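You operate a simulated robot arm through the tools that you are given. There is no shell and no other tool.

You run a simulated two-armed robot. Do the job below in one go: nothing can be reset, and whatever is moved stays where it is left.

## Task
Make a sandwich biscuit from the two beside the doser.
Fine: one on the slide, one dose, the second flat on the wet chocolate; slide in, lever down and up, slide out; the pair stays on the slide.

Only the result counts: the job must be done as asked and must still hold three seconds after the hand-in. Knocking over, shifting, dropping, spilling or breaking anything else fails it.

## Robot
Two 7-joint arms with two-finger parallel grippers on one trunk that stands fixed in place. Base frame: the origin is at the foot of the trunk, x ahead of it, y to its left, z up. Readings come in m, rad, newtons and seconds.
The left shoulder is at [0.057, 0.182, 1.164], the right one opposite. With the tool pointing down near the work surface each hand reaches from about 0.28 to 0.74 m from the base axis, measured 20 degrees to its own side. Payload 3.91 kg a hand.
The tool frame of a hand sits at the grasp point between the pads (the TCP): z along the fingers, y along the line on which they close. The tips reach 0.03 m beyond it. Largest opening 0.11 m; finger width 0.02, thickness 0.01; the body of the gripper, 0.048 by 0.112 m, starts 0.055 m behind the TCP.
Orientation is told as [roll, pitch, yaw] about the base's x, y, z axes, in that order, counted from this pose: with the fingers straight down and closing along the base's y, the tool's x points along the base's -x, its y along +y and its z along -z.

## Interface
- The arms move only by the tool apply_moves. It takes "left_steps", "right_steps" or both (then of equal length, played together; a hand with none holds still); each is one flat list of numbers, 7 for each row, row after row: the gripper command, from -1 (fully open) to 1 (shut), values between in proportion, then the shift along the tool's x, y, z in cm, then the turn, a rotation vector about the tool's x, y, z in rad. In form: [fingers, dx, dy, dz, rx, ry, rz, fingers, dx, dy, dz, rx, ry, rz, ...]. A call has 1 to 20 rows; each row is the pose to reach, as a shift and turn from the pose commanded when the call began, along the tool's axes at that moment. Rows are played at 5 a second. More than 0.05 m and 0.15 rad between two rows, or a gripper value outside its range, and nothing of the call is played. A pose out of reach is approached as far as the arm can. The call stops where the force on the tool passes 90 N (or 10 N more than at its start, if that is more) or the arm is blocked; 0.2 s more then pass. The fingers move at their own pace (about 0.072 m/s each) and stop on an object; they squeeze with about 40 N. The grip force told is the motor's: it shows also when the fingers shut on nothing. Time passes only in rows, and 0.2 s behind the last, so rows that repeat a pose let the fingers close. The reply holds the time, the measured pose of the TCP, the force on the tool along the base axes, the opening and the grip force, in the units named above and with some noise, with the torque about the TCP (base axes, N m) and any sound that the robot's microphone picked up, and new pictures: "show" is both (left out), scene, wrist or none (wrist: the cameras of the hands that moved).
- Cameras (640 x 400 px; columns grow to the right, rows downward): "scene" is now at [0.1866, 0.0365, 1.3993]; the picture's right is [0.39, -0.92, 0.00], its down [-0.14, -0.06, -0.99] and it looks along [0.91, 0.39, -0.15] (base axes); focal length 214 px, centre (320, 200). "left" rides on the left gripper at [0.073, -0.017, -0.103] in its tool frame; the picture's right is [0.23, 0.97, 0.00], its down [-0.76, 0.18, -0.62] and it looks along [-0.61, 0.14, 0.78] (tool axes); focal length 222 px, centre (320, 200). "right" rides on the right gripper at [0.072, 0.017, -0.103] in its tool frame; the picture's right is [-0.23, 0.97, 0.00], its down [-0.76, -0.18, -0.62] and it looks along [-0.61, -0.14, 0.78] (tool axes); focal length 222 px, centre (320, 200). There is no depth. A picture from a camera that has moved, and an enlarged one, comes with that camera's place and axes in the base frame and with its lens.
- slide_trunk(by): moves the trunk up (or, below 0, down) by that many m; the arms and the scene camera ride with it, the base frame stays. It gives what a move gives, with no picture.
- aim_head(pan, tilt): turns the head with the scene camera to pan (to the left, within 1.396 rad either way) and tilt (down, from -0.506 to 1.204), counted from straight ahead of the robot (the tilt from the chest, where the trunk bows). It gives what a move gives, and a new picture of the scene camera.
- inspect(camera, box): a new picture of the part [left, top, right, bottom] of that camera's present view, enlarged. The clock stands still meanwhile.
- job_done(): hands the job in; it is judged then, once.

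Places have to be worked out from the pictures, the camera data and where the tool is seen. Open the grippers and draw the arms clear of the work before you hand the job in, unless the task says otherwise.

The tools are called as name(argument=value, ...) on one line, values as JSON. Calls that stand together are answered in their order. apply_moves: Moves the arms, as the interface text tells. Its arguments: {"type":"object","properties":{"left_steps":{"type":"array","items":{"type":"number"}},"right_steps":{"type":"array","items":{"type":"number"}},"show":{"type":"string","enum":["both","scene","wrist","none"]}},"required":[]} The other tools are called the same way: slide_trunk (by) moves the trunk up or down; aim_head (pan, tilt) turns the head that bears the scene camera; inspect (camera, box) takes an enlarged picture of a part of a camera's view; job_done () hands the job in.

At the start:

```text
time: 0.0
left_tcp_pos: [0.259, 0.3463, 1.3427]
left_ee_rot: [0.0, 0.0, 0.002]
left_wrist_force: [-0.6, 0.1, 0.2]
left_ft_torque: [-0.02, -0.01, 0.01]
left_width: 0.11
left_grip_force: 0.1
right_tcp_pos: [0.2946, 0.0515, 1.3619]
right_ee_rot: [0.0, -0.001, -0.002]
right_wrist_force: [-0.1, 0.7, 0.7]
right_ft_torque: [-0.01, -0.03, 0.01]
right_width: 0.11
right_grip_force: 0.1
trunk travel left (down, up): [-0.425, 0.089]
head pan, tilt (commanded): [0.569, 0.229]
```

scene: 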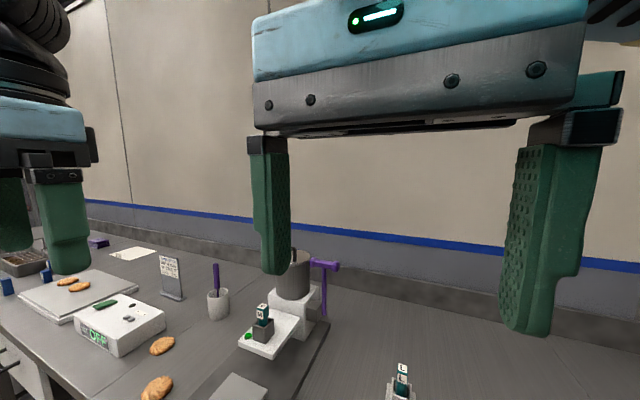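
right: 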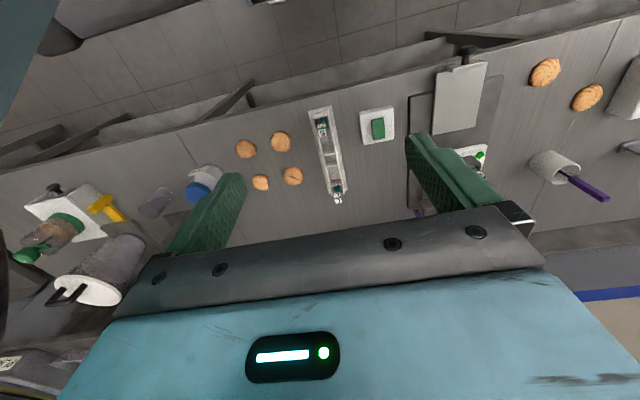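
left: 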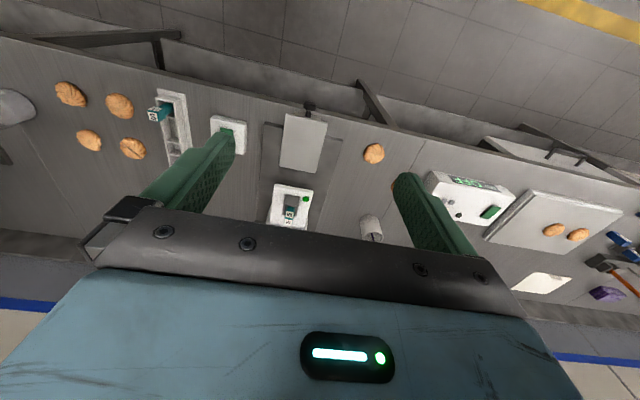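

The hands block much of the view. I first turn the head down and around to survey the bench before moving anything.

aim_head(pan=0.3, tilt=0.8)

aim_head(pan=-0.3, tilt=0.8)

aim_head(pan=0.8, tilt=0.7)

```text
time: 1.0
left_tcp_pos: [0.2595, 0.3457, 1.3422]
left_ee_rot: [-0.001, 0.001, 0.002]
left_wrist_force: [-0.7, -0.8, -0.2]
left_ft_torque: [0.0, -0.01, 0.04]
left_width: 0.11
left_grip_force: 0.1
right_tcp_pos: [0.2978, 0.0509, 1.3602]
right_ee_rot: [0.0, 0.007, -0.006]
right_wrist_force: [23.0, -6.0, -6.9]
right_ft_torque: [0.61, 1.91, 0.3]
right_width: 0.1102
right_grip_force: 0.1
trunk travel left (down, up): [-0.425, 0.089]
head pan, tilt (commanded): [0.3, 0.799]
camera scene: at [0.1903, 0.0278, 1.3884], right [0.3, -0.95, 0.0], down [-0.26, -0.08, -0.96], along [0.92, 0.29, -0.27], focal length 214 px, centre (320, 200)
```

scene: 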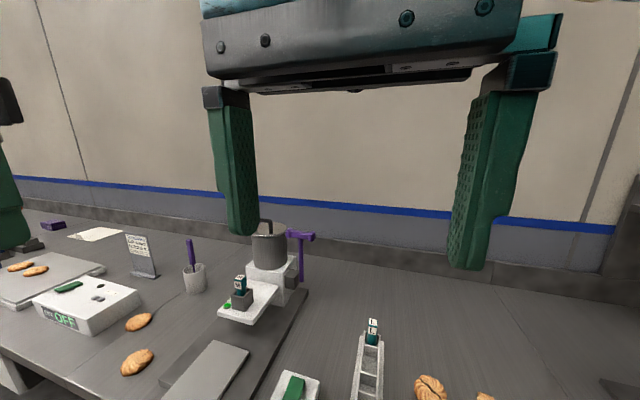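

```text
time: 2.0
left_tcp_pos: [0.2586, 0.346, 1.3426]
left_ee_rot: [0.0, 0.0, 0.001]
left_wrist_force: [0.2, 0.2, 0.8]
left_ft_torque: [-0.01, -0.01, 0.01]
left_width: 0.1101
left_grip_force: 0.0
right_tcp_pos: [0.3024, 0.0483, 1.3586]
right_ee_rot: [0.001, 0.004, -0.019]
right_wrist_force: [79.9, -27.8, -15.2]
right_ft_torque: [2.96, 7.5, 1.5]
right_width: 0.1101
right_grip_force: 0.2
trunk travel left (down, up): [-0.425, 0.089]
head pan, tilt (commanded): [-0.3, 0.799]
camera scene: at [0.193, 0.0177, 1.3883], right [0.19, -0.98, 0.0], down [-0.26, -0.05, -0.96], along [0.95, 0.18, -0.27], focal length 214 px, centre (320, 200)
```

scene: 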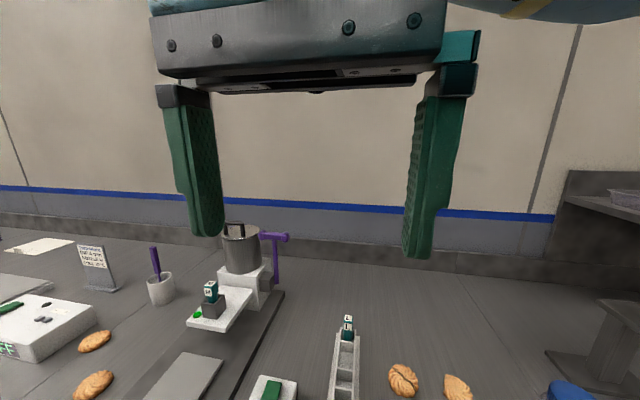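

```text
time: 3.3
left_tcp_pos: [0.2587, 0.3456, 1.3419]
left_ee_rot: [0.001, -0.001, 0.001]
left_wrist_force: [-0.5, 0.3, -0.5]
left_ft_torque: [0.0, 0.02, 0.0]
left_width: 0.1103
left_grip_force: 0.0
right_tcp_pos: [0.2965, 0.052, 1.3581]
right_ee_rot: [-0.009, 0.005, -0.003]
right_wrist_force: [15.6, 18.4, -10.2]
right_ft_torque: [-2.27, 0.88, -2.14]
right_width: 0.1097
right_grip_force: 0.0
trunk travel left (down, up): [-0.425, 0.089]
head pan, tilt (commanded): [0.799, 0.7]
camera scene: at [0.1903, 0.028, 1.3888], right [0.3, -0.95, 0.0], down [-0.25, -0.08, -0.96], along [0.92, 0.29, -0.26], focal length 214 px, centre (320, 200)
```

scene: 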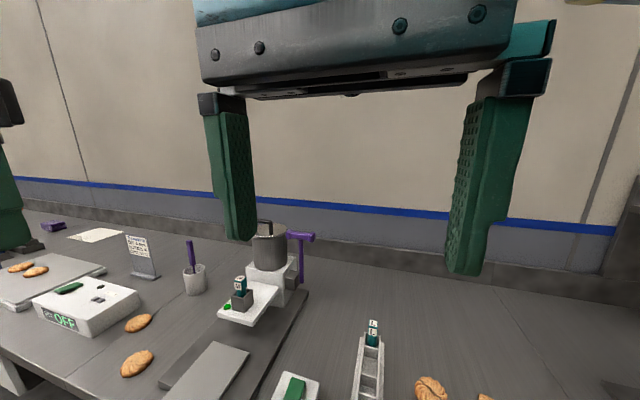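

The head is pressing on the right hand (80 N then 16 N), so I return the head to its first aim. Then I'll move the right hand forward and to the right, away from the head.

aim_head(pan=0.569, tilt=0.229)

apply_moves(right_steps=[-1, -3, 0, 0, 0, 0, 0, -1, -6, -1, 0, 0, 0, 0, -1, -8, -5, 0, 0, 0, 0, -1, -8, -9, 0, 0, 0, 0, -1, -8, -13, 0, 0, 0, 0, -1, -8, -17, 0, 0, 0, 0, -1, -8, -21, 0, 0, 0, 0, -1, -8, -25, 0, 0, 0, 0], show="both")

```text
time: 4.2
left_tcp_pos: [0.2584, 0.3467, 1.3428]
left_ee_rot: [0.001, -0.001, 0.001]
left_wrist_force: [0.2, -0.5, 0.2]
left_ft_torque: [0.0, 0.01, -0.02]
left_width: 0.11
left_grip_force: 0.1
right_tcp_pos: [0.2951, 0.0507, 1.3608]
right_ee_rot: [0.0, 0.002, 0.001]
right_wrist_force: [0.3, 0.5, 0.0]
right_ft_torque: [0.02, -0.03, -0.02]
right_width: 0.11
right_grip_force: 0.1
trunk travel left (down, up): [-0.425, 0.089]
head pan, tilt (commanded): [0.569, 0.229]
camera scene: at [0.187, 0.0362, 1.3986], right [0.39, -0.92, 0.0], down [-0.15, -0.06, -0.99], along [0.91, 0.38, -0.16], focal length 214 px, centre (320, 200)
```

scene: 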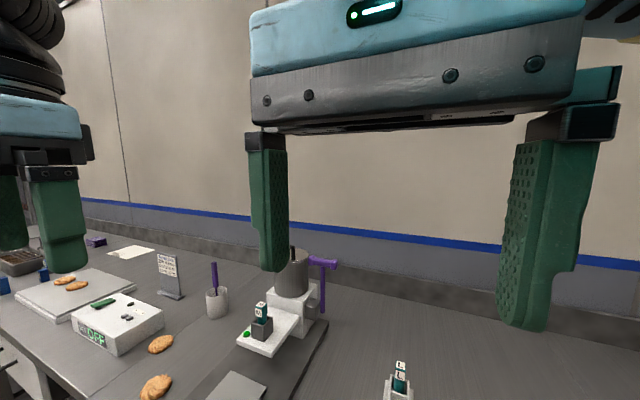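

```text
time: 6.0
left_tcp_pos: [0.2583, 0.345, 1.343]
left_ee_rot: [-0.001, 0.0, 0.002]
left_wrist_force: [0.0, -0.8, 0.9]
left_ft_torque: [-0.01, 0.02, -0.03]
left_width: 0.1097
left_grip_force: 0.0
right_tcp_pos: [0.3766, -0.1991, 1.3605]
right_ee_rot: [-0.002, -0.002, 0.003]
right_wrist_force: [0.2, -0.8, -0.1]
right_ft_torque: [0.05, 0.0, 0.01]
right_width: 0.11
right_grip_force: 0.1
trunk travel left (down, up): [-0.425, 0.089]
head pan, tilt (commanded): [0.569, 0.229]
camera scene: at [0.1797, 0.0489, 1.3926], right [0.54, -0.84, 0.0], down [-0.19, -0.12, -0.97], along [0.82, 0.53, -0.23], focal length 214 px, centre (320, 200)
camera right: at [0.3043, -0.1816, 1.4645], right [0.23, 0.97, 0.0], down [0.76, -0.18, 0.62], along [0.61, -0.14, -0.78], focal length 222 px, centre (320, 200)
```

scene: 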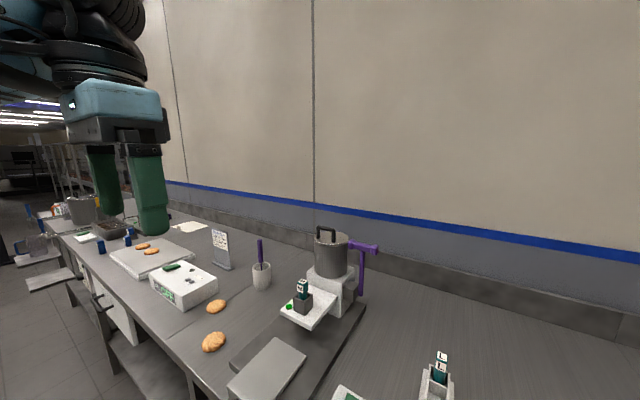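
right: 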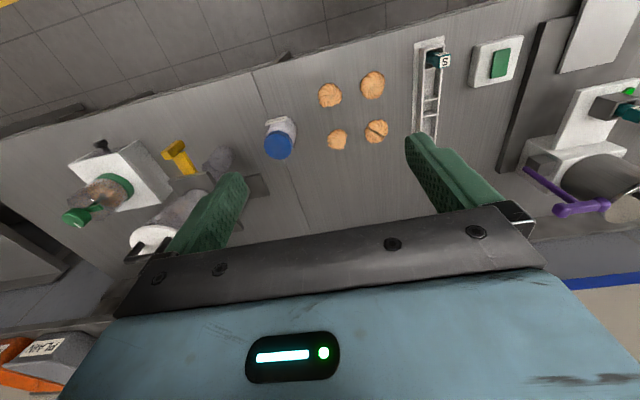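

The head is free now. I look down over the bench.

aim_head(pan=0.35, tilt=0.75)

aim_head(pan=-0.35, tilt=0.75)

```text
time: 7.0
left_tcp_pos: [0.2577, 0.3464, 1.3435]
left_ee_rot: [0.001, -0.001, 0.003]
left_wrist_force: [0.0, 0.0, 0.2]
left_ft_torque: [0.02, -0.01, -0.01]
left_width: 0.1097
left_grip_force: 0.2
right_tcp_pos: [0.3767, -0.1968, 1.3601]
right_ee_rot: [0.0, 0.001, 0.0]
right_wrist_force: [-0.5, -0.4, 0.3]
right_ft_torque: [-0.04, -0.02, -0.02]
right_width: 0.1099
right_grip_force: 0.0
trunk travel left (down, up): [-0.425, 0.089]
head pan, tilt (commanded): [0.351, 0.75]
camera scene: at [0.179, 0.0284, 1.3455], right [0.34, -0.94, 0.0], down [-0.64, -0.23, -0.73], along [0.69, 0.25, -0.68], focal length 214 px, centre (320, 200)
```

scene: 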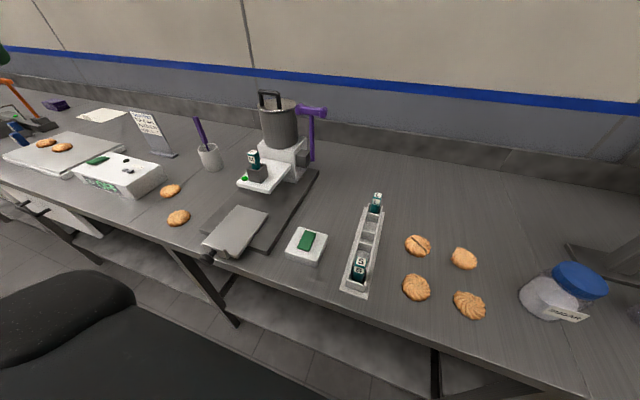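

```text
time: 8.0
left_tcp_pos: [0.2584, 0.3462, 1.342]
left_ee_rot: [-0.002, 0.0, 0.003]
left_wrist_force: [-0.1, -0.7, -0.1]
left_ft_torque: [-0.01, -0.02, 0.01]
left_width: 0.1096
left_grip_force: 0.0
right_tcp_pos: [0.3769, -0.198, 1.3591]
right_ee_rot: [0.001, 0.002, 0.003]
right_wrist_force: [-2.7, -40.8, -0.6]
right_ft_torque: [4.81, -0.41, 3.86]
right_width: 0.1101
right_grip_force: 0.1
trunk travel left (down, up): [-0.425, 0.089]
head pan, tilt (commanded): [-0.351, 0.75]
camera scene: at [0.1842, -0.003, 1.3455], right [-0.04, -1.0, 0.0], down [-0.68, 0.03, -0.73], along [0.73, -0.03, -0.68], focal length 214 px, centre (320, 200)
```

scene: 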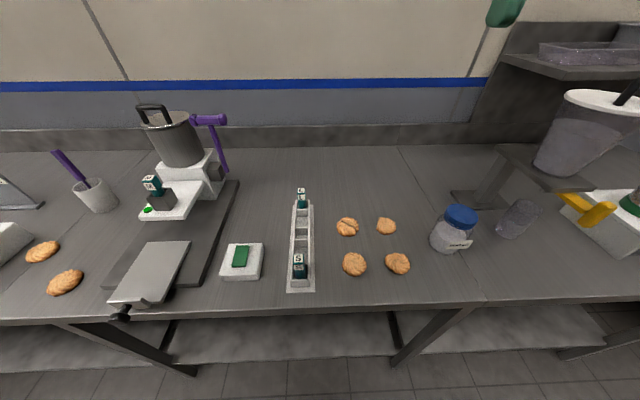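

The doser with a purple lever, a metal plate with a black knob and two biscuits to its left are visible. I turn the head back off the arm and enlarge the doser area.

aim_head(pan=0.45, tilt=0.75)

inspect(camera="scene", box=[200, 70, 400, 270])

inspect(camera="scene", box=[240, 90, 360, 190])

inspect(camera="scene", box=[100, 90, 240, 220])

```text
time: 9.2
left_tcp_pos: [0.259, 0.3461, 1.343]
left_ee_rot: [-0.001, 0.001, 0.001]
left_wrist_force: [-0.4, 0.0, -0.3]
left_ft_torque: [0.0, -0.03, -0.01]
left_width: 0.1097
left_grip_force: 0.0
right_tcp_pos: [0.3768, -0.1952, 1.361]
right_ee_rot: [-0.002, 0.002, 0.0]
right_wrist_force: [-0.3, -0.1, 0.1]
right_ft_torque: [0.01, 0.0, -0.01]
right_width: 0.11
right_grip_force: 0.0
trunk travel left (down, up): [-0.425, 0.089]
head pan, tilt (commanded): [0.45, 0.75]
camera scene: at [0.1758, 0.0362, 1.3454], right [0.43, -0.9, 0.0], down [-0.61, -0.3, -0.73], along [0.66, 0.32, -0.68], focal length 214 px, centre (320, 200)
```

scene: 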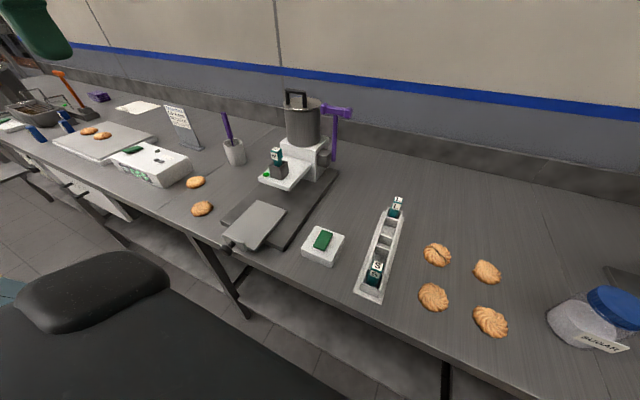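

```text
2.00 times, centred on (300, 170) of scene
camera zoom: at [0.1758, 0.0362, 1.3454], right [0.43, -0.9, 0.0], down [-0.61, -0.3, -0.73], along [0.66, 0.32, -0.68], focal length 429 px, centre (360, 260)
```

zoom: 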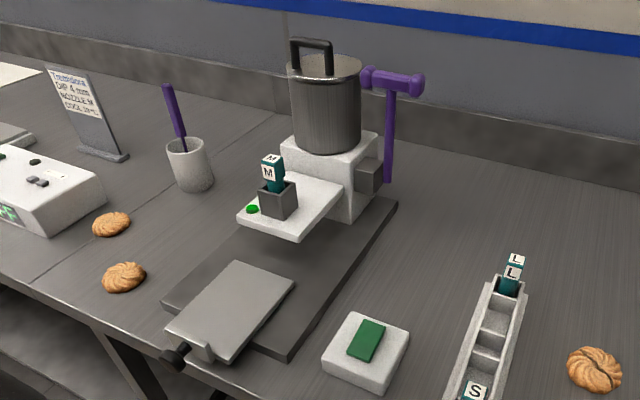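

```text
4.00 times, centred on (300, 140) of scene
camera zoom: at [0.1758, 0.0362, 1.3454], right [0.43, -0.9, 0.0], down [-0.61, -0.3, -0.73], along [0.66, 0.32, -0.68], focal length 858 px, centre (400, 440)
```

zoom: 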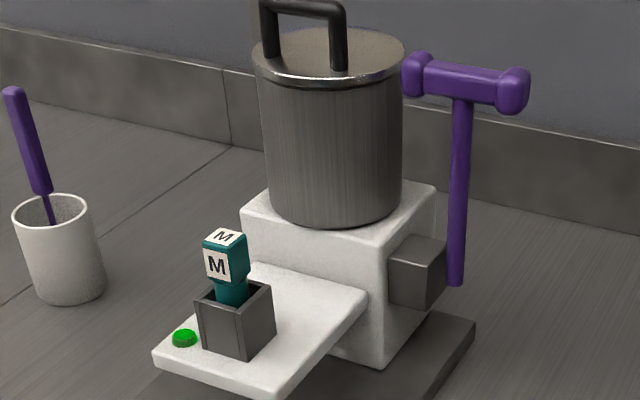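

```text
3.08 times, centred on (170, 155) of scene
camera zoom: at [0.1758, 0.0362, 1.3454], right [0.43, -0.9, 0.0], down [-0.61, -0.3, -0.73], along [0.66, 0.32, -0.68], focal length 660 px, centre (782, 338)
```

zoom: 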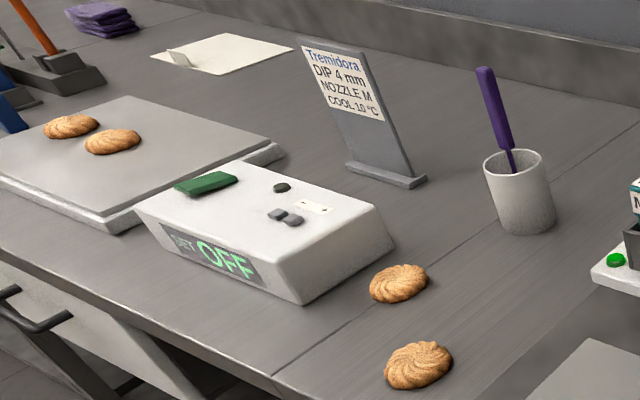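

The zoom gives real detail. I look through the left wrist camera at the doser, slide and biscuits for a top view, and at the white box with the green pad.

inspect(camera="left", box=[230, 80, 430, 250])

inspect(camera="scene", box=[210, 180, 350, 280])

inspect(camera="scene", box=[260, 80, 370, 190])

```text
2.35 times, centred on (330, 165) of left
camera zoom: at [0.1855, 0.3278, 1.4469], right [-0.23, 0.97, 0.0], down [0.76, 0.18, 0.62], along [0.61, 0.14, -0.78], focal length 523 px, centre (296, 282)
```

zoom: 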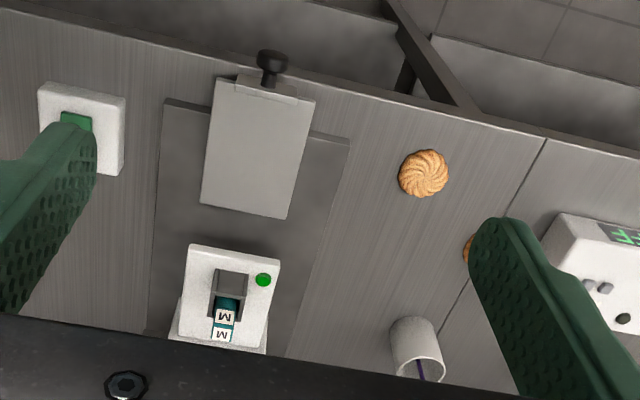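

```text
4.00 times, centred on (280, 230) of scene
camera zoom: at [0.1758, 0.0362, 1.3454], right [0.43, -0.9, 0.0], down [-0.61, -0.3, -0.73], along [0.66, 0.32, -0.68], focal length 858 px, centre (480, 80)
```

zoom: 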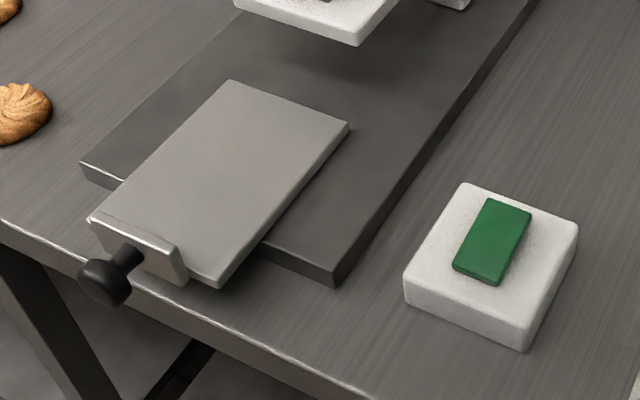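

```text
3.64 times, centred on (315, 135) of scene
camera zoom: at [0.1758, 0.0362, 1.3454], right [0.43, -0.9, 0.0], down [-0.61, -0.3, -0.73], along [0.66, 0.32, -0.68], focal length 780 px, centre (338, 436)
```

zoom: 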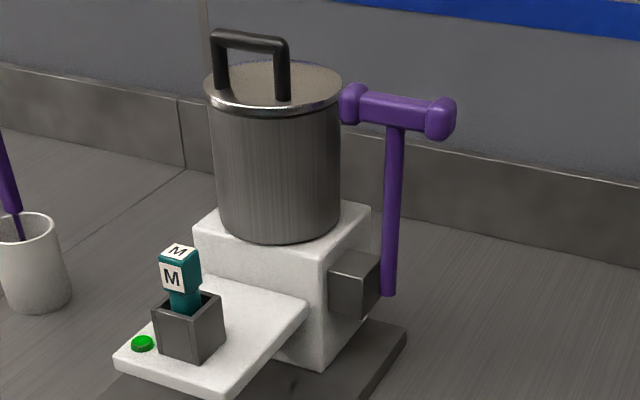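

From the two views I place the slide plate at about x 0.36–0.50, y 0.29–0.39, top z≈0.93, its knob at about (0.327, 0.338, 0.946), and the nozzle (M, green lamp lit) at about (0.557, 0.340). I take closer looks at the lever hub, the knob and the white switch box.

inspect(camera="scene", box=[300, 95, 360, 175])

inspect(camera="scene", box=[215, 190, 295, 260])

inspect(camera="scene", box=[180, 170, 230, 220])

inspect(camera="scene", box=[255, 145, 325, 195])

```text
5.00 times, centred on (330, 135) of scene
camera zoom: at [0.1758, 0.0362, 1.3454], right [0.43, -0.9, 0.0], down [-0.61, -0.3, -0.73], along [0.66, 0.32, -0.68], focal length 1072 px, centre (270, 525)
```

zoom: 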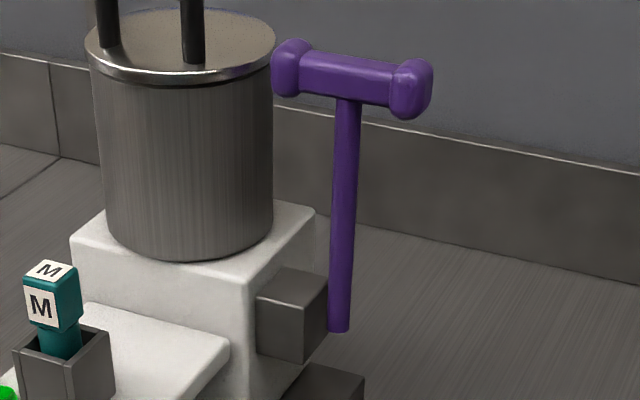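

```text
5.71 times, centred on (255, 225) of scene
camera zoom: at [0.1758, 0.0362, 1.3454], right [0.43, -0.9, 0.0], down [-0.61, -0.3, -0.73], along [0.66, 0.32, -0.68], focal length 1226 px, centre (691, 57)
```

zoom: 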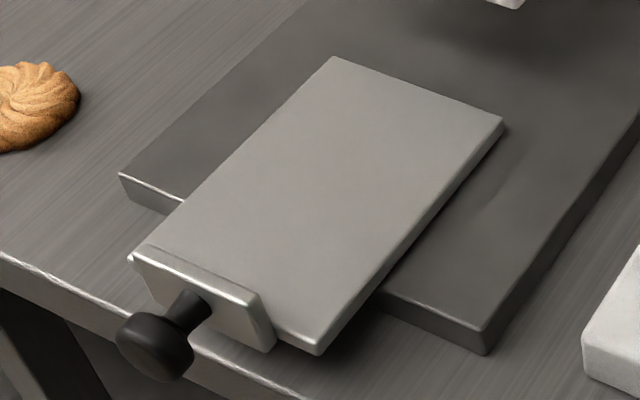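

```text
8.00 times, centred on (205, 195) of scene
camera zoom: at [0.1758, 0.0362, 1.3454], right [0.43, -0.9, 0.0], down [-0.61, -0.3, -0.73], along [0.66, 0.32, -0.68], focal length 1716 px, centre (1240, 240)
```

zoom: 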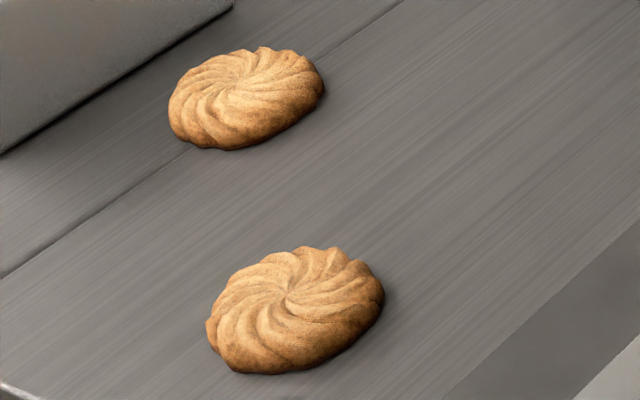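

```text
8.00 times, centred on (290, 170) of scene
camera zoom: at [0.1758, 0.0362, 1.3454], right [0.43, -0.9, 0.0], down [-0.61, -0.3, -0.73], along [0.66, 0.32, -0.68], focal length 1716 px, centre (560, 440)
```

zoom: 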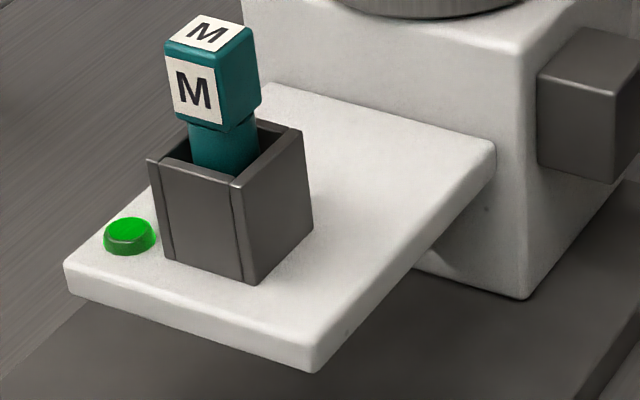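

I use the right wrist camera's zoom for a second sight line on the lever.

inspect(camera="right", box=[500, 60, 640, 220])

inspect(camera="right", box=[460, 20, 640, 130])

```text
2.50 times, centred on (570, 140) of right
camera zoom: at [0.3046, -0.1789, 1.4647], right [0.23, 0.97, 0.0], down [0.76, -0.18, 0.62], along [0.61, -0.14, -0.78], focal length 555 px, centre (-305, 350)
```

zoom: 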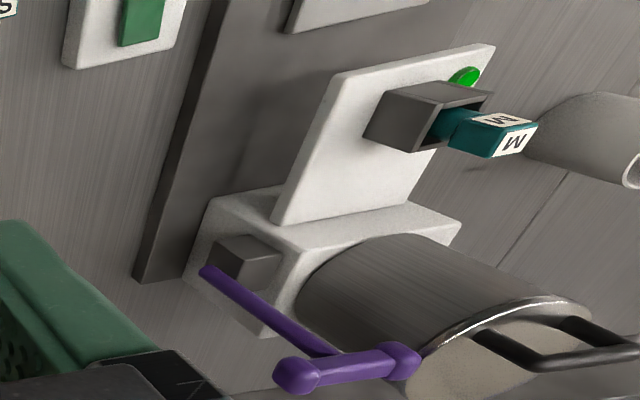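

```text
3.56 times, centred on (550, 75) of right
camera zoom: at [0.3046, -0.1789, 1.4647], right [0.23, 0.97, 0.0], down [0.76, -0.18, 0.62], along [0.61, -0.14, -0.78], focal length 790 px, centre (-498, 644)
```

zoom: 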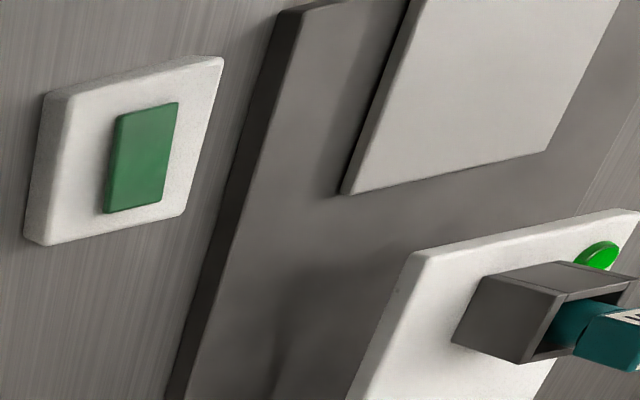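

The T-handle centre works out at about (0.683, 0.239, 1.146) with its pivot near (0.69, 0.24, 0.99). I first bring the left hand above the slide knob and look before descending.

apply_moves(left_steps=[-1, -1.3, -0.2, 4.5, 0, 0, 0, -1, -2.7, -0.3, 9, 0, 0, 0, -1, -4.1, -0.5, 13.5, 0, 0, 0, -1, -5.5, -0.6, 18, 0, 0, 0, -1, -6.8, -0.8, 22.2, 0, 0, 0, -1, -6.8, -0.8, 24.2, 0, 0, 0, -1, -6.8, -0.8, 24.2, 0, 0, 0], show="both")

```text
time: 10.8
left_tcp_pos: [0.3273, 0.3376, 1.1011]
left_ee_rot: [0.001, -0.001, 0.0]
left_wrist_force: [-1.1, -0.6, 1.4]
left_ft_torque: [0.0, 0.01, 0.01]
left_width: 0.1098
left_grip_force: 0.0
right_tcp_pos: [0.3769, -0.1968, 1.3606]
right_ee_rot: [0.002, 0.0, 0.0]
right_wrist_force: [0.2, 0.9, -0.6]
right_ft_torque: [0.01, 0.01, 0.0]
right_width: 0.1101
right_grip_force: 0.0
trunk travel left (down, up): [-0.425, 0.089]
head pan, tilt (commanded): [0.45, 0.75]
camera scene: at [0.1759, 0.0359, 1.3454], right [0.44, -0.9, 0.0], down [-0.61, -0.3, -0.73], along [0.66, 0.32, -0.68], focal length 214 px, centre (320, 200)
camera left: at [0.2547, 0.3186, 1.2052], right [-0.23, 0.97, 0.0], down [0.76, 0.18, 0.62], along [0.61, 0.14, -0.78], focal length 222 px, centre (320, 200)
```

scene: 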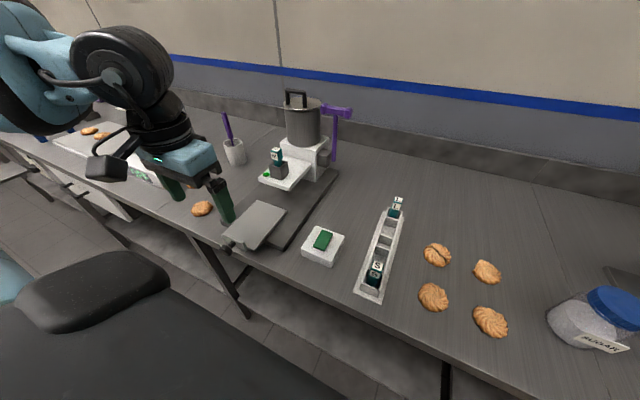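
left: 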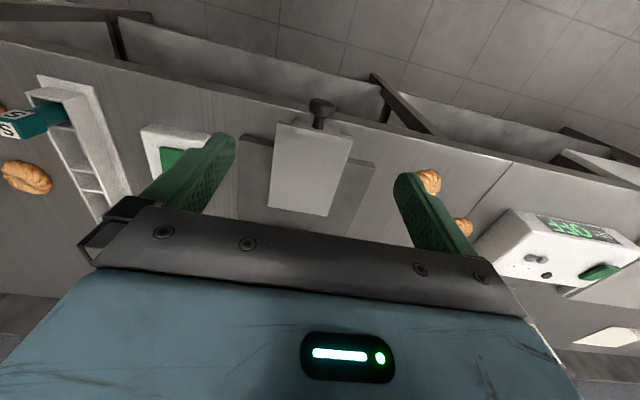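

The knob triangulates again to about (0.327, 0.337, 0.943). I enlarge the wrist view to refine the knob and plate before descending.

inspect(camera="left", box=[230, 80, 400, 240])

```text
2.50 times, centred on (315, 160) of left
camera zoom: at [0.2547, 0.3186, 1.2052], right [-0.23, 0.97, 0.0], down [0.76, 0.18, 0.62], along [0.61, 0.14, -0.78], focal length 555 px, centre (332, 300)
```

zoom: 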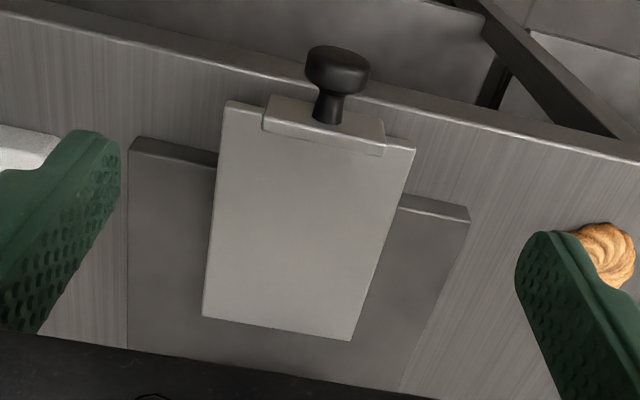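

I lower the open left hand straight down over the knob to TCP z≈0.944 and close on it.

apply_moves(left_steps=[-1, 0, 0, 4.5, 0, 0, 0, -1, 0, 0, 9, 0, 0, 0, -1, 0, 0, 13, 0, 0, 0, -1, 0, 0, 15.7, 0, 0, 0, -1, 0, 0, 15.7, 0, 0, 0, 0.2, 0, 0, 15.7, 0, 0, 0, 1, 0, 0, 15.7, 0, 0, 0, 1, 0, 0, 15.7, 0, 0, 0, 1, 0, 0, 15.7, 0, 0, 0], show="both")

```text
time: 12.8
left_tcp_pos: [0.3268, 0.3398, 0.9448]
left_ee_rot: [0.001, -0.001, 0.002]
left_wrist_force: [-0.2, 2.9, 1.2]
left_ft_torque: [0.08, 0.13, 0.05]
left_width: 0.0293
left_grip_force: 45.4
right_tcp_pos: [0.3759, -0.1965, 1.3598]
right_ee_rot: [-0.001, 0.001, 0.0]
right_wrist_force: [0.5, 0.6, 0.2]
right_ft_torque: [0.01, 0.01, 0.01]
right_width: 0.1098
right_grip_force: 0.1
trunk travel left (down, up): [-0.425, 0.089]
head pan, tilt (commanded): [0.45, 0.75]
camera scene: at [0.1758, 0.0365, 1.3454], right [0.44, -0.9, 0.0], down [-0.61, -0.3, -0.73], along [0.66, 0.32, -0.68], focal length 214 px, centre (320, 200)
camera left: at [0.2538, 0.3213, 1.0491], right [-0.23, 0.97, 0.0], down [0.76, 0.18, 0.62], along [0.61, 0.14, -0.78], focal length 222 px, centre (320, 200)
```

scene: 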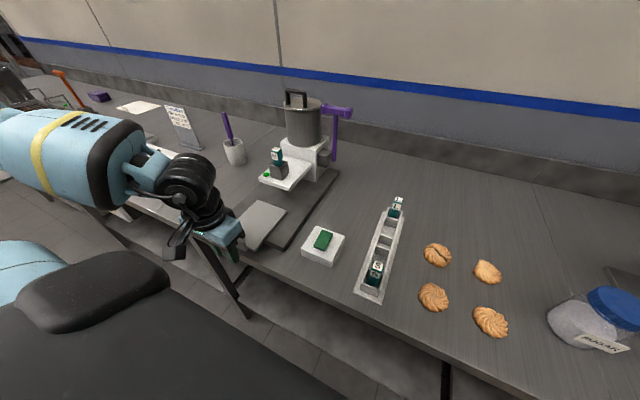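
left: 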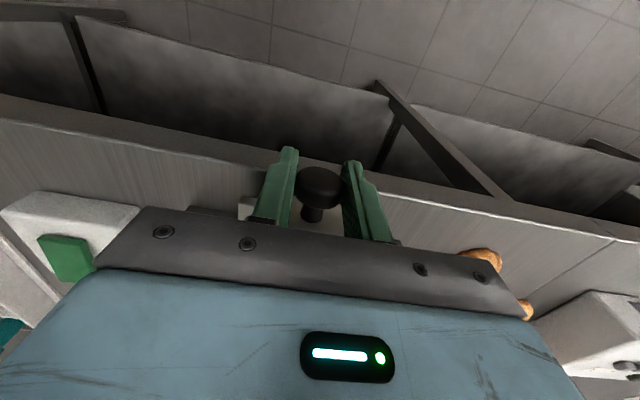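

The knob is held (29 mm wide). I push the empty slide in gently to learn its travel, first 6 cm.

apply_moves(left_steps=[1, -1, -0.1, 0, 0, 0, 0, 1, -2, -0.1, 0, 0, 0, 0, 1, -3, -0.1, 0, 0, 0, 0, 1, -4, -0.1, 0, 0, 0, 0, 1, -5, -0.1, 0, 0, 0, 0, 1, -6, -0.1, 0, 0, 0, 0, 1, -6, -0.1, 0, 0, 0, 0], show="scene")

```text
time: 14.4
left_tcp_pos: [0.3862, 0.3404, 0.9452]
left_ee_rot: [0.001, -0.001, 0.001]
left_wrist_force: [0.3, 24.7, 19.3]
left_ft_torque: [0.13, -0.4, 0.11]
left_width: 0.0291
left_grip_force: 44.6
right_tcp_pos: [0.3751, -0.1948, 1.3617]
right_ee_rot: [-0.001, -0.002, 0.0]
right_wrist_force: [-0.2, -0.3, 0.1]
right_ft_torque: [0.0, -0.04, -0.01]
right_width: 0.11
right_grip_force: 0.1
trunk travel left (down, up): [-0.425, 0.089]
head pan, tilt (commanded): [0.45, 0.75]
camera scene: at [0.1747, 0.0384, 1.3455], right [0.44, -0.9, 0.0], down [-0.61, -0.3, -0.73], along [0.66, 0.32, -0.68], focal length 214 px, centre (320, 200)
```

scene: 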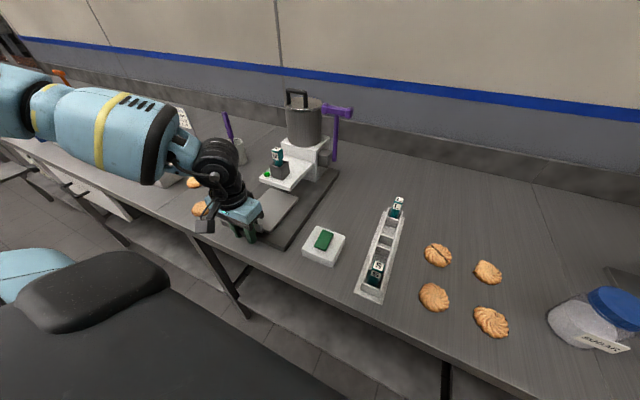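

The slide moved 6 cm with little resistance along x, but there is side load because my path is off the rail by a few mm in y and z. I correct by +4 mm y and +3 mm z and go on pushing 4 cm.

apply_moves(left_steps=[1, 0, 0.4, -0.25, 0, 0, 0, 1, -1, 0.4, -0.25, 0, 0, 0, 1, -2, 0.4, -0.25, 0, 0, 0, 1, -3, 0.4, -0.25, 0, 0, 0, 1, -4, 0.4, -0.25, 0, 0, 0, 1, -4, 0.4, -0.25, 0, 0, 0], show="none")

```text
time: 15.4
left_tcp_pos: [0.3921, 0.3398, 0.9432]
left_ee_rot: [0.008, 0.067, 0.0]
left_wrist_force: [-47.1, 16.5, 42.2]
left_ft_torque: [0.17, 1.41, -0.04]
left_width: 0.0298
left_grip_force: 45.0
right_tcp_pos: [0.3723, -0.1972, 1.3623]
right_ee_rot: [-0.001, -0.003, 0.0]
right_wrist_force: [0.5, 0.2, 0.2]
right_ft_torque: [0.01, 0.05, 0.01]
right_width: 0.1101
right_grip_force: 0.0
trunk travel left (down, up): [-0.425, 0.089]
head pan, tilt (commanded): [0.45, 0.75]
stopped in row 5 (left hand): the force on the tool passed its limit at 96 N (the readings are from after the stop); the commanded pose is now the measured one
```

The stop at x≈0.392 with upward force fits the fingertips (z≈0.915) meeting the front edge of the slab, not the slide's own stop. I back off 6 mm, open, straighten the tool and look.

apply_moves(left_steps=[1, 0.6, 0, 0, 0, 0, 0, 1, 0.6, 0, 0, 0.008, -0.067, 0, 0.2, 0.6, 0, 0, 0.008, -0.067, 0, 0.0, 0.6, 0, 0, 0.008, -0.067, 0, 0.0, 0.6, 0, 0, 0.008, -0.067, 0], show="both")

inspect(camera="scene", box=[220, 140, 360, 270])

```text
time: 16.6
left_tcp_pos: [0.3888, 0.3412, 0.94]
left_ee_rot: [-0.004, -0.012, -0.001]
left_wrist_force: [-29.2, 5.6, -2.6]
left_ft_torque: [0.27, 0.85, -0.12]
left_width: 0.0463
left_grip_force: 0.1
right_tcp_pos: [0.373, -0.1968, 1.3609]
right_ee_rot: [-0.001, -0.002, -0.001]
right_wrist_force: [0.8, 0.2, 0.0]
right_ft_torque: [0.01, -0.02, 0.02]
right_width: 0.1101
right_grip_force: 0.0
trunk travel left (down, up): [-0.425, 0.089]
head pan, tilt (commanded): [0.45, 0.75]
camera scene: at [0.1724, 0.037, 1.3457], right [0.44, -0.9, 0.0], down [-0.61, -0.3, -0.73], along [0.66, 0.32, -0.68], focal length 214 px, centre (320, 200)
camera left: at [0.3155, 0.3225, 1.043], right [-0.23, 0.97, -0.01], down [0.75, 0.18, 0.63], along [0.62, 0.14, -0.78], focal length 222 px, centre (320, 200)
```

scene: 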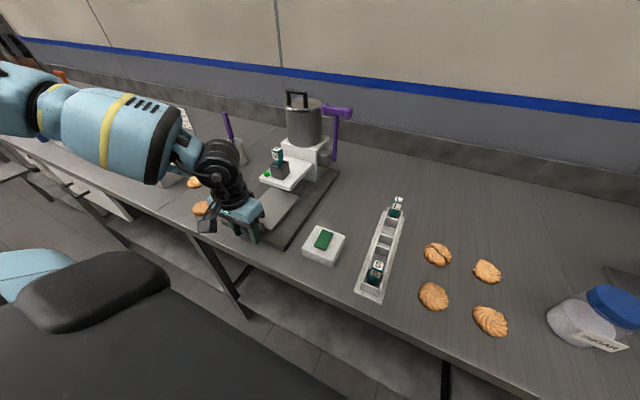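
left: 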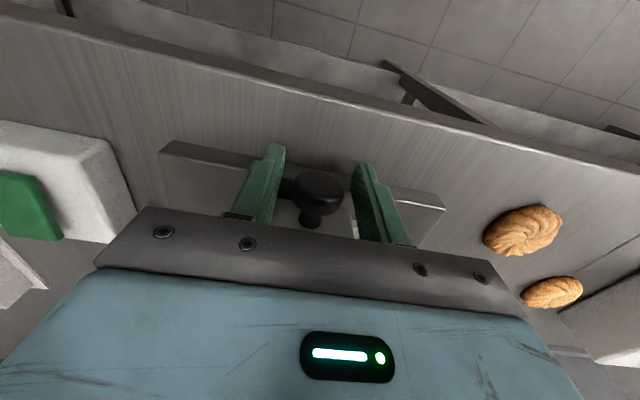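

```text
3.08 times, centred on (290, 205) of scene
camera zoom: at [0.1724, 0.037, 1.3457], right [0.44, -0.9, 0.0], down [-0.61, -0.3, -0.73], along [0.66, 0.32, -0.68], focal length 660 px, centre (412, 185)
```

zoom: 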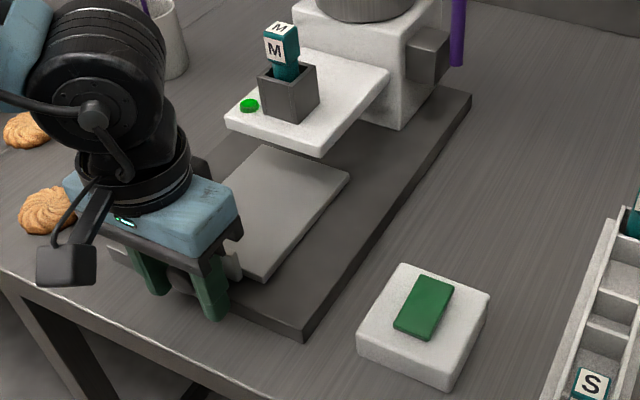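

There is still −29 N on x, so the tips are still bearing on the slab. I back off another 1 cm and let it settle.

apply_moves(left_steps=[0.0, 0.5, 0, 0, 0, 0, 0, 0.0, 1.0, 0, -0.3, 0, 0.012, 0, 0.0, 1.0, 0, -0.3, 0, 0.012, 0, 0.0, 1.0, 0, -0.3, 0, 0.012, 0], show="both")

inspect(camera="scene", box=[220, 140, 360, 270])

inspect(camera="left", box=[200, 100, 440, 250])

```text
time: 17.6
left_tcp_pos: [0.385, 0.3403, 0.9439]
left_ee_rot: [-0.006, -0.007, -0.001]
left_wrist_force: [-0.2, -0.2, -0.1]
left_ft_torque: [-0.02, 0.03, 0.0]
left_width: 0.055
left_grip_force: 0.0
right_tcp_pos: [0.3758, -0.1968, 1.3595]
right_ee_rot: [0.001, 0.0, -0.001]
right_wrist_force: [0.9, -0.1, 0.2]
right_ft_torque: [-0.01, 0.02, 0.01]
right_width: 0.1097
right_grip_force: 0.0
trunk travel left (down, up): [-0.425, 0.089]
head pan, tilt (commanded): [0.45, 0.75]
camera scene: at [0.1759, 0.0361, 1.3454], right [0.44, -0.9, 0.0], down [-0.61, -0.3, -0.73], along [0.66, 0.32, -0.68], focal length 214 px, centre (320, 200)
camera left: at [0.3114, 0.3218, 1.0477], right [-0.23, 0.97, -0.01], down [0.76, 0.18, 0.63], along [0.61, 0.14, -0.78], focal length 222 px, centre (320, 200)
```

scene: 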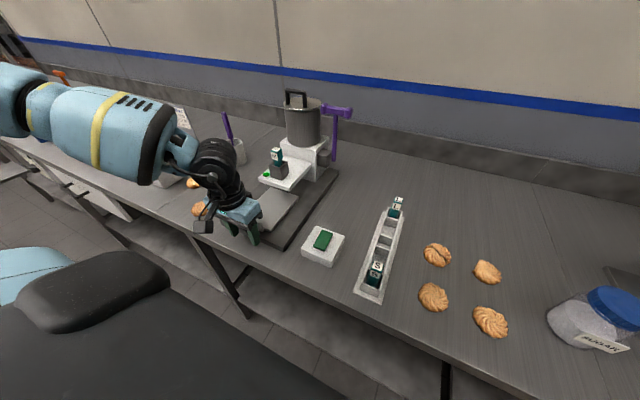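
left: 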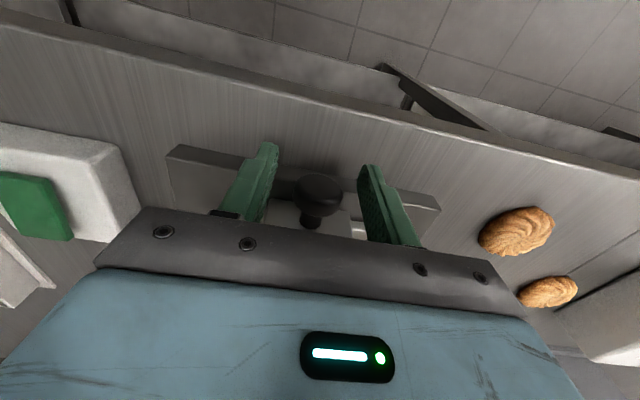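

```text
3.08 times, centred on (290, 205) of scene
camera zoom: at [0.1759, 0.0361, 1.3454], right [0.44, -0.9, 0.0], down [-0.61, -0.3, -0.73], along [0.66, 0.32, -0.68], focal length 660 px, centre (412, 185)
```

zoom: 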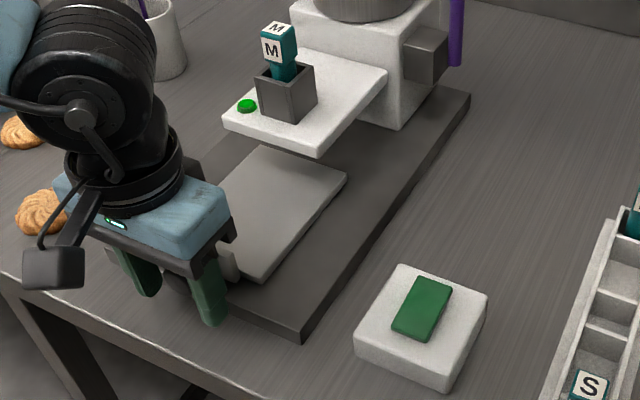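

```text
2.67 times, centred on (320, 175) of left
camera zoom: at [0.3114, 0.3218, 1.0477], right [-0.23, 0.97, -0.01], down [0.76, 0.18, 0.63], along [0.61, 0.14, -0.78], focal length 592 px, centre (320, 267)
```

zoom: 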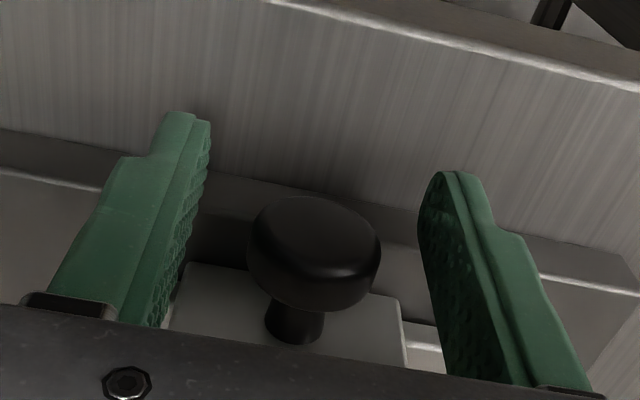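

Force is back to zero, and the slab corner sits at the same pixel as before, so the doser has not moved. I raise the hand 1.9 cm so the tips clear the slab, and grip the knob again by its upper part.

apply_moves(left_steps=[0.0, 0, 0, -1.0, 0, 0, 0, 0.0, 0, 0, -1.9, 0, 0, 0, 0.0, 0, 0, -1.9, 0, 0, 0, 0.6, 0, 0, -1.9, 0, 0, 0, 1, 0, 0, -1.9, 0, 0, 0, 1, 0, 0, -1.9, 0, 0, 0, 1, 0, 0, -1.9, 0, 0, 0], show="wrist")

```text
time: 19.2
left_tcp_pos: [0.3856, 0.3394, 0.9623]
left_ee_rot: [-0.007, -0.005, -0.001]
left_wrist_force: [-0.6, 2.4, 1.2]
left_ft_torque: [0.1, 0.22, 0.01]
left_width: 0.029
left_grip_force: 45.0
right_tcp_pos: [0.3762, -0.1977, 1.3616]
right_ee_rot: [-0.001, 0.0, 0.001]
right_wrist_force: [0.8, 0.0, 0.0]
right_ft_torque: [-0.02, -0.01, -0.05]
right_width: 0.11
right_grip_force: 0.1
trunk travel left (down, up): [-0.425, 0.089]
head pan, tilt (commanded): [0.45, 0.75]
camera left: at [0.3113, 0.3222, 1.0663], right [-0.23, 0.97, -0.01], down [0.76, 0.18, 0.63], along [0.61, 0.14, -0.78], focal length 222 px, centre (320, 200)
```

left: 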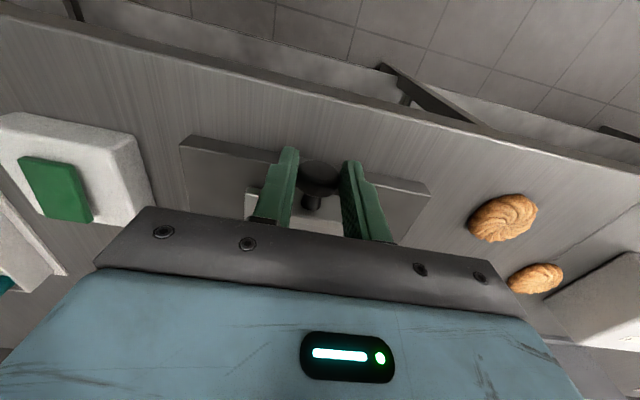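

The knob is gripped (29 mm) with the tips about 0.932, above the slab. I push on 3 cm in small steps.

apply_moves(left_steps=[1, -0.6, 0, 0, 0, 0, 0, 1, -1.2, 0, 0, 0, 0, 0, 1, -1.8, 0, 0, 0, 0, 0, 1, -2.4, 0, 0, 0, 0, 0, 1, -3.0, 0, 0, 0, 0, 0, 1, -3.0, 0, 0, 0, 0, 0], show="scene")

```text
time: 20.6
left_tcp_pos: [0.4135, 0.3403, 0.963]
left_ee_rot: [-0.006, -0.006, 0.001]
left_wrist_force: [0.4, 3.8, 6.5]
left_ft_torque: [-0.08, 0.19, 0.06]
left_width: 0.0287
left_grip_force: 45.1
right_tcp_pos: [0.3768, -0.1966, 1.3593]
right_ee_rot: [-0.003, -0.001, -0.001]
right_wrist_force: [0.1, 0.1, 0.2]
right_ft_torque: [0.01, -0.02, 0.0]
right_width: 0.1101
right_grip_force: 0.0
trunk travel left (down, up): [-0.425, 0.089]
head pan, tilt (commanded): [0.45, 0.75]
camera scene: at [0.1755, 0.0363, 1.3455], right [0.44, -0.9, 0.0], down [-0.61, -0.3, -0.73], along [0.66, 0.32, -0.68], focal length 214 px, centre (320, 200)
```

scene: 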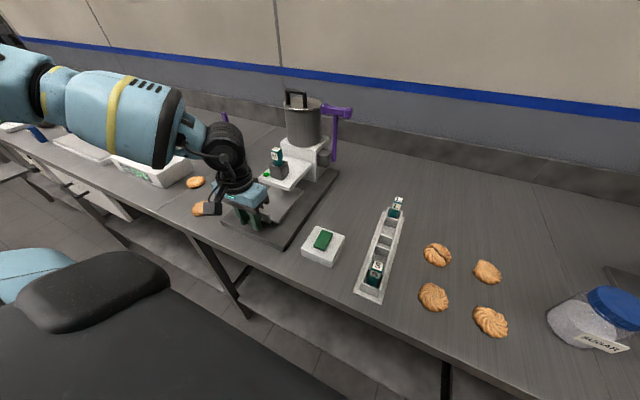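

It slides freely (x force ≈0) at 8.7 cm of travel. I go on in 4 mm steps watching for the stop.

apply_moves(left_steps=[1, -0.5, 0, 0, 0, 0, 0, 1, -1.0, 0, 0, 0, 0, 0, 1, -1.5, 0, 0, 0, 0, 0, 1, -1.9, 0, 0, 0, 0, 0, 1, -2.3, 0, 0, 0, 0, 0, 1, -2.3, 0, 0, 0, 0, 0], show="none")

```text
time: 22.0
left_tcp_pos: [0.4364, 0.3393, 0.9626]
left_ee_rot: [-0.008, -0.004, 0.001]
left_wrist_force: [-0.6, 10.2, 5.7]
left_ft_torque: [0.23, 0.19, 0.09]
left_width: 0.0286
left_grip_force: 44.8
right_tcp_pos: [0.3761, -0.1949, 1.3601]
right_ee_rot: [-0.003, -0.001, 0.0]
right_wrist_force: [0.2, 0.2, 0.1]
right_ft_torque: [-0.02, -0.01, 0.01]
right_width: 0.1099
right_grip_force: 0.1
trunk travel left (down, up): [-0.425, 0.089]
head pan, tilt (commanded): [0.45, 0.75]
```

apply_moves(left_steps=[1, -0.3, 0.1, 0, 0, 0, 0, 1, -0.6, 0.1, 0, 0, 0, 0, 1, -0.9, 0.1, 0, 0, 0, 0, 1, -1.2, 0.1, 0, 0, 0, 0, 1, -1.2, 0.1, 0, 0, 0, 0], show="scene")

```text
time: 23.2
left_tcp_pos: [0.4419, 0.3406, 0.9614]
left_ee_rot: [-0.006, 0.005, 0.001]
left_wrist_force: [-38.8, -1.3, 0.1]
left_ft_torque: [-0.2, 0.78, 0.08]
left_width: 0.0288
left_grip_force: 44.9
right_tcp_pos: [0.3716, -0.1971, 1.3617]
right_ee_rot: [0.001, -0.003, -0.002]
right_wrist_force: [-0.6, -0.2, 0.4]
right_ft_torque: [0.04, 0.0, 0.02]
right_width: 0.1101
right_grip_force: 0.0
trunk travel left (down, up): [-0.425, 0.089]
head pan, tilt (commanded): [0.45, 0.75]
camera scene: at [0.1708, 0.036, 1.346], right [0.44, -0.9, 0.0], down [-0.61, -0.3, -0.73], along [0.66, 0.32, -0.68], focal length 214 px, centre (320, 200)
```

scene: 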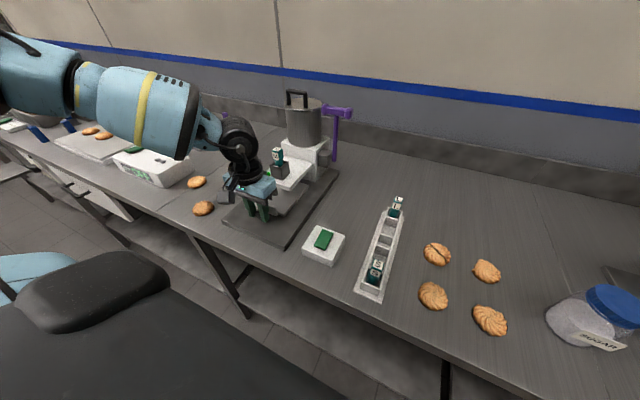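

The slide stops at TCP x≈0.442 (−39 N), about 11.5 cm of travel. I ease off the pressure and look at how the plate sits under the nozzle arm.

apply_moves(left_steps=[1, 0.3, 0, 0, 0, 0, 0, 1, 0.6, 0, 0, 0, 0, 0, 1, 0.6, 0, 0, 0, 0, 0], show="wrist")

inspect(camera="scene", box=[230, 130, 350, 240])

```text
time: 24.0
left_tcp_pos: [0.442, 0.3396, 0.9621]
left_ee_rot: [-0.006, -0.006, 0.0]
left_wrist_force: [-16.3, -7.6, -7.1]
left_ft_torque: [-0.18, 1.18, -0.14]
left_width: 0.0287
left_grip_force: 45.2
right_tcp_pos: [0.3748, -0.1967, 1.3608]
right_ee_rot: [0.001, -0.001, 0.002]
right_wrist_force: [0.3, 0.6, -0.2]
right_ft_torque: [-0.02, -0.01, 0.0]
right_width: 0.1101
right_grip_force: 0.1
trunk travel left (down, up): [-0.425, 0.089]
head pan, tilt (commanded): [0.45, 0.75]
camera left: at [0.3681, 0.3225, 1.0661], right [-0.23, 0.97, -0.01], down [0.76, 0.18, 0.63], along [0.61, 0.13, -0.78], focal length 222 px, centre (320, 200)
```

left: 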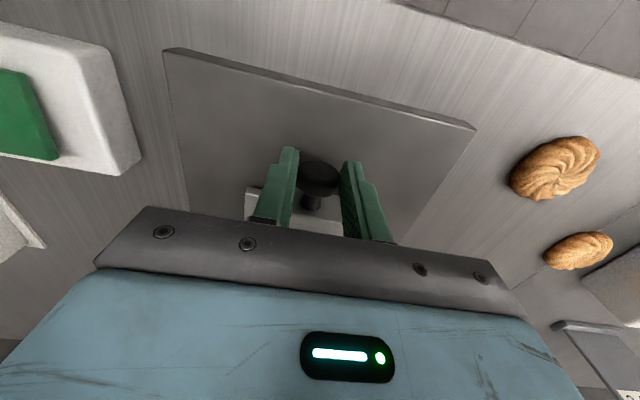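

```text
3.64 times, centred on (290, 185) of scene
camera zoom: at [0.1743, 0.0355, 1.3456], right [0.44, -0.9, 0.0], down [-0.61, -0.3, -0.73], along [0.66, 0.32, -0.68], focal length 780 px, centre (429, 254)
```

zoom: 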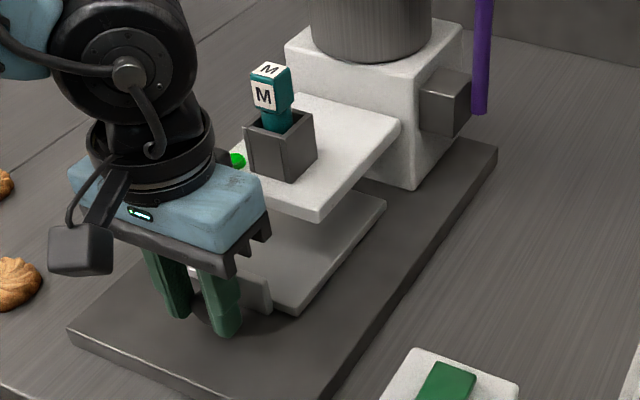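

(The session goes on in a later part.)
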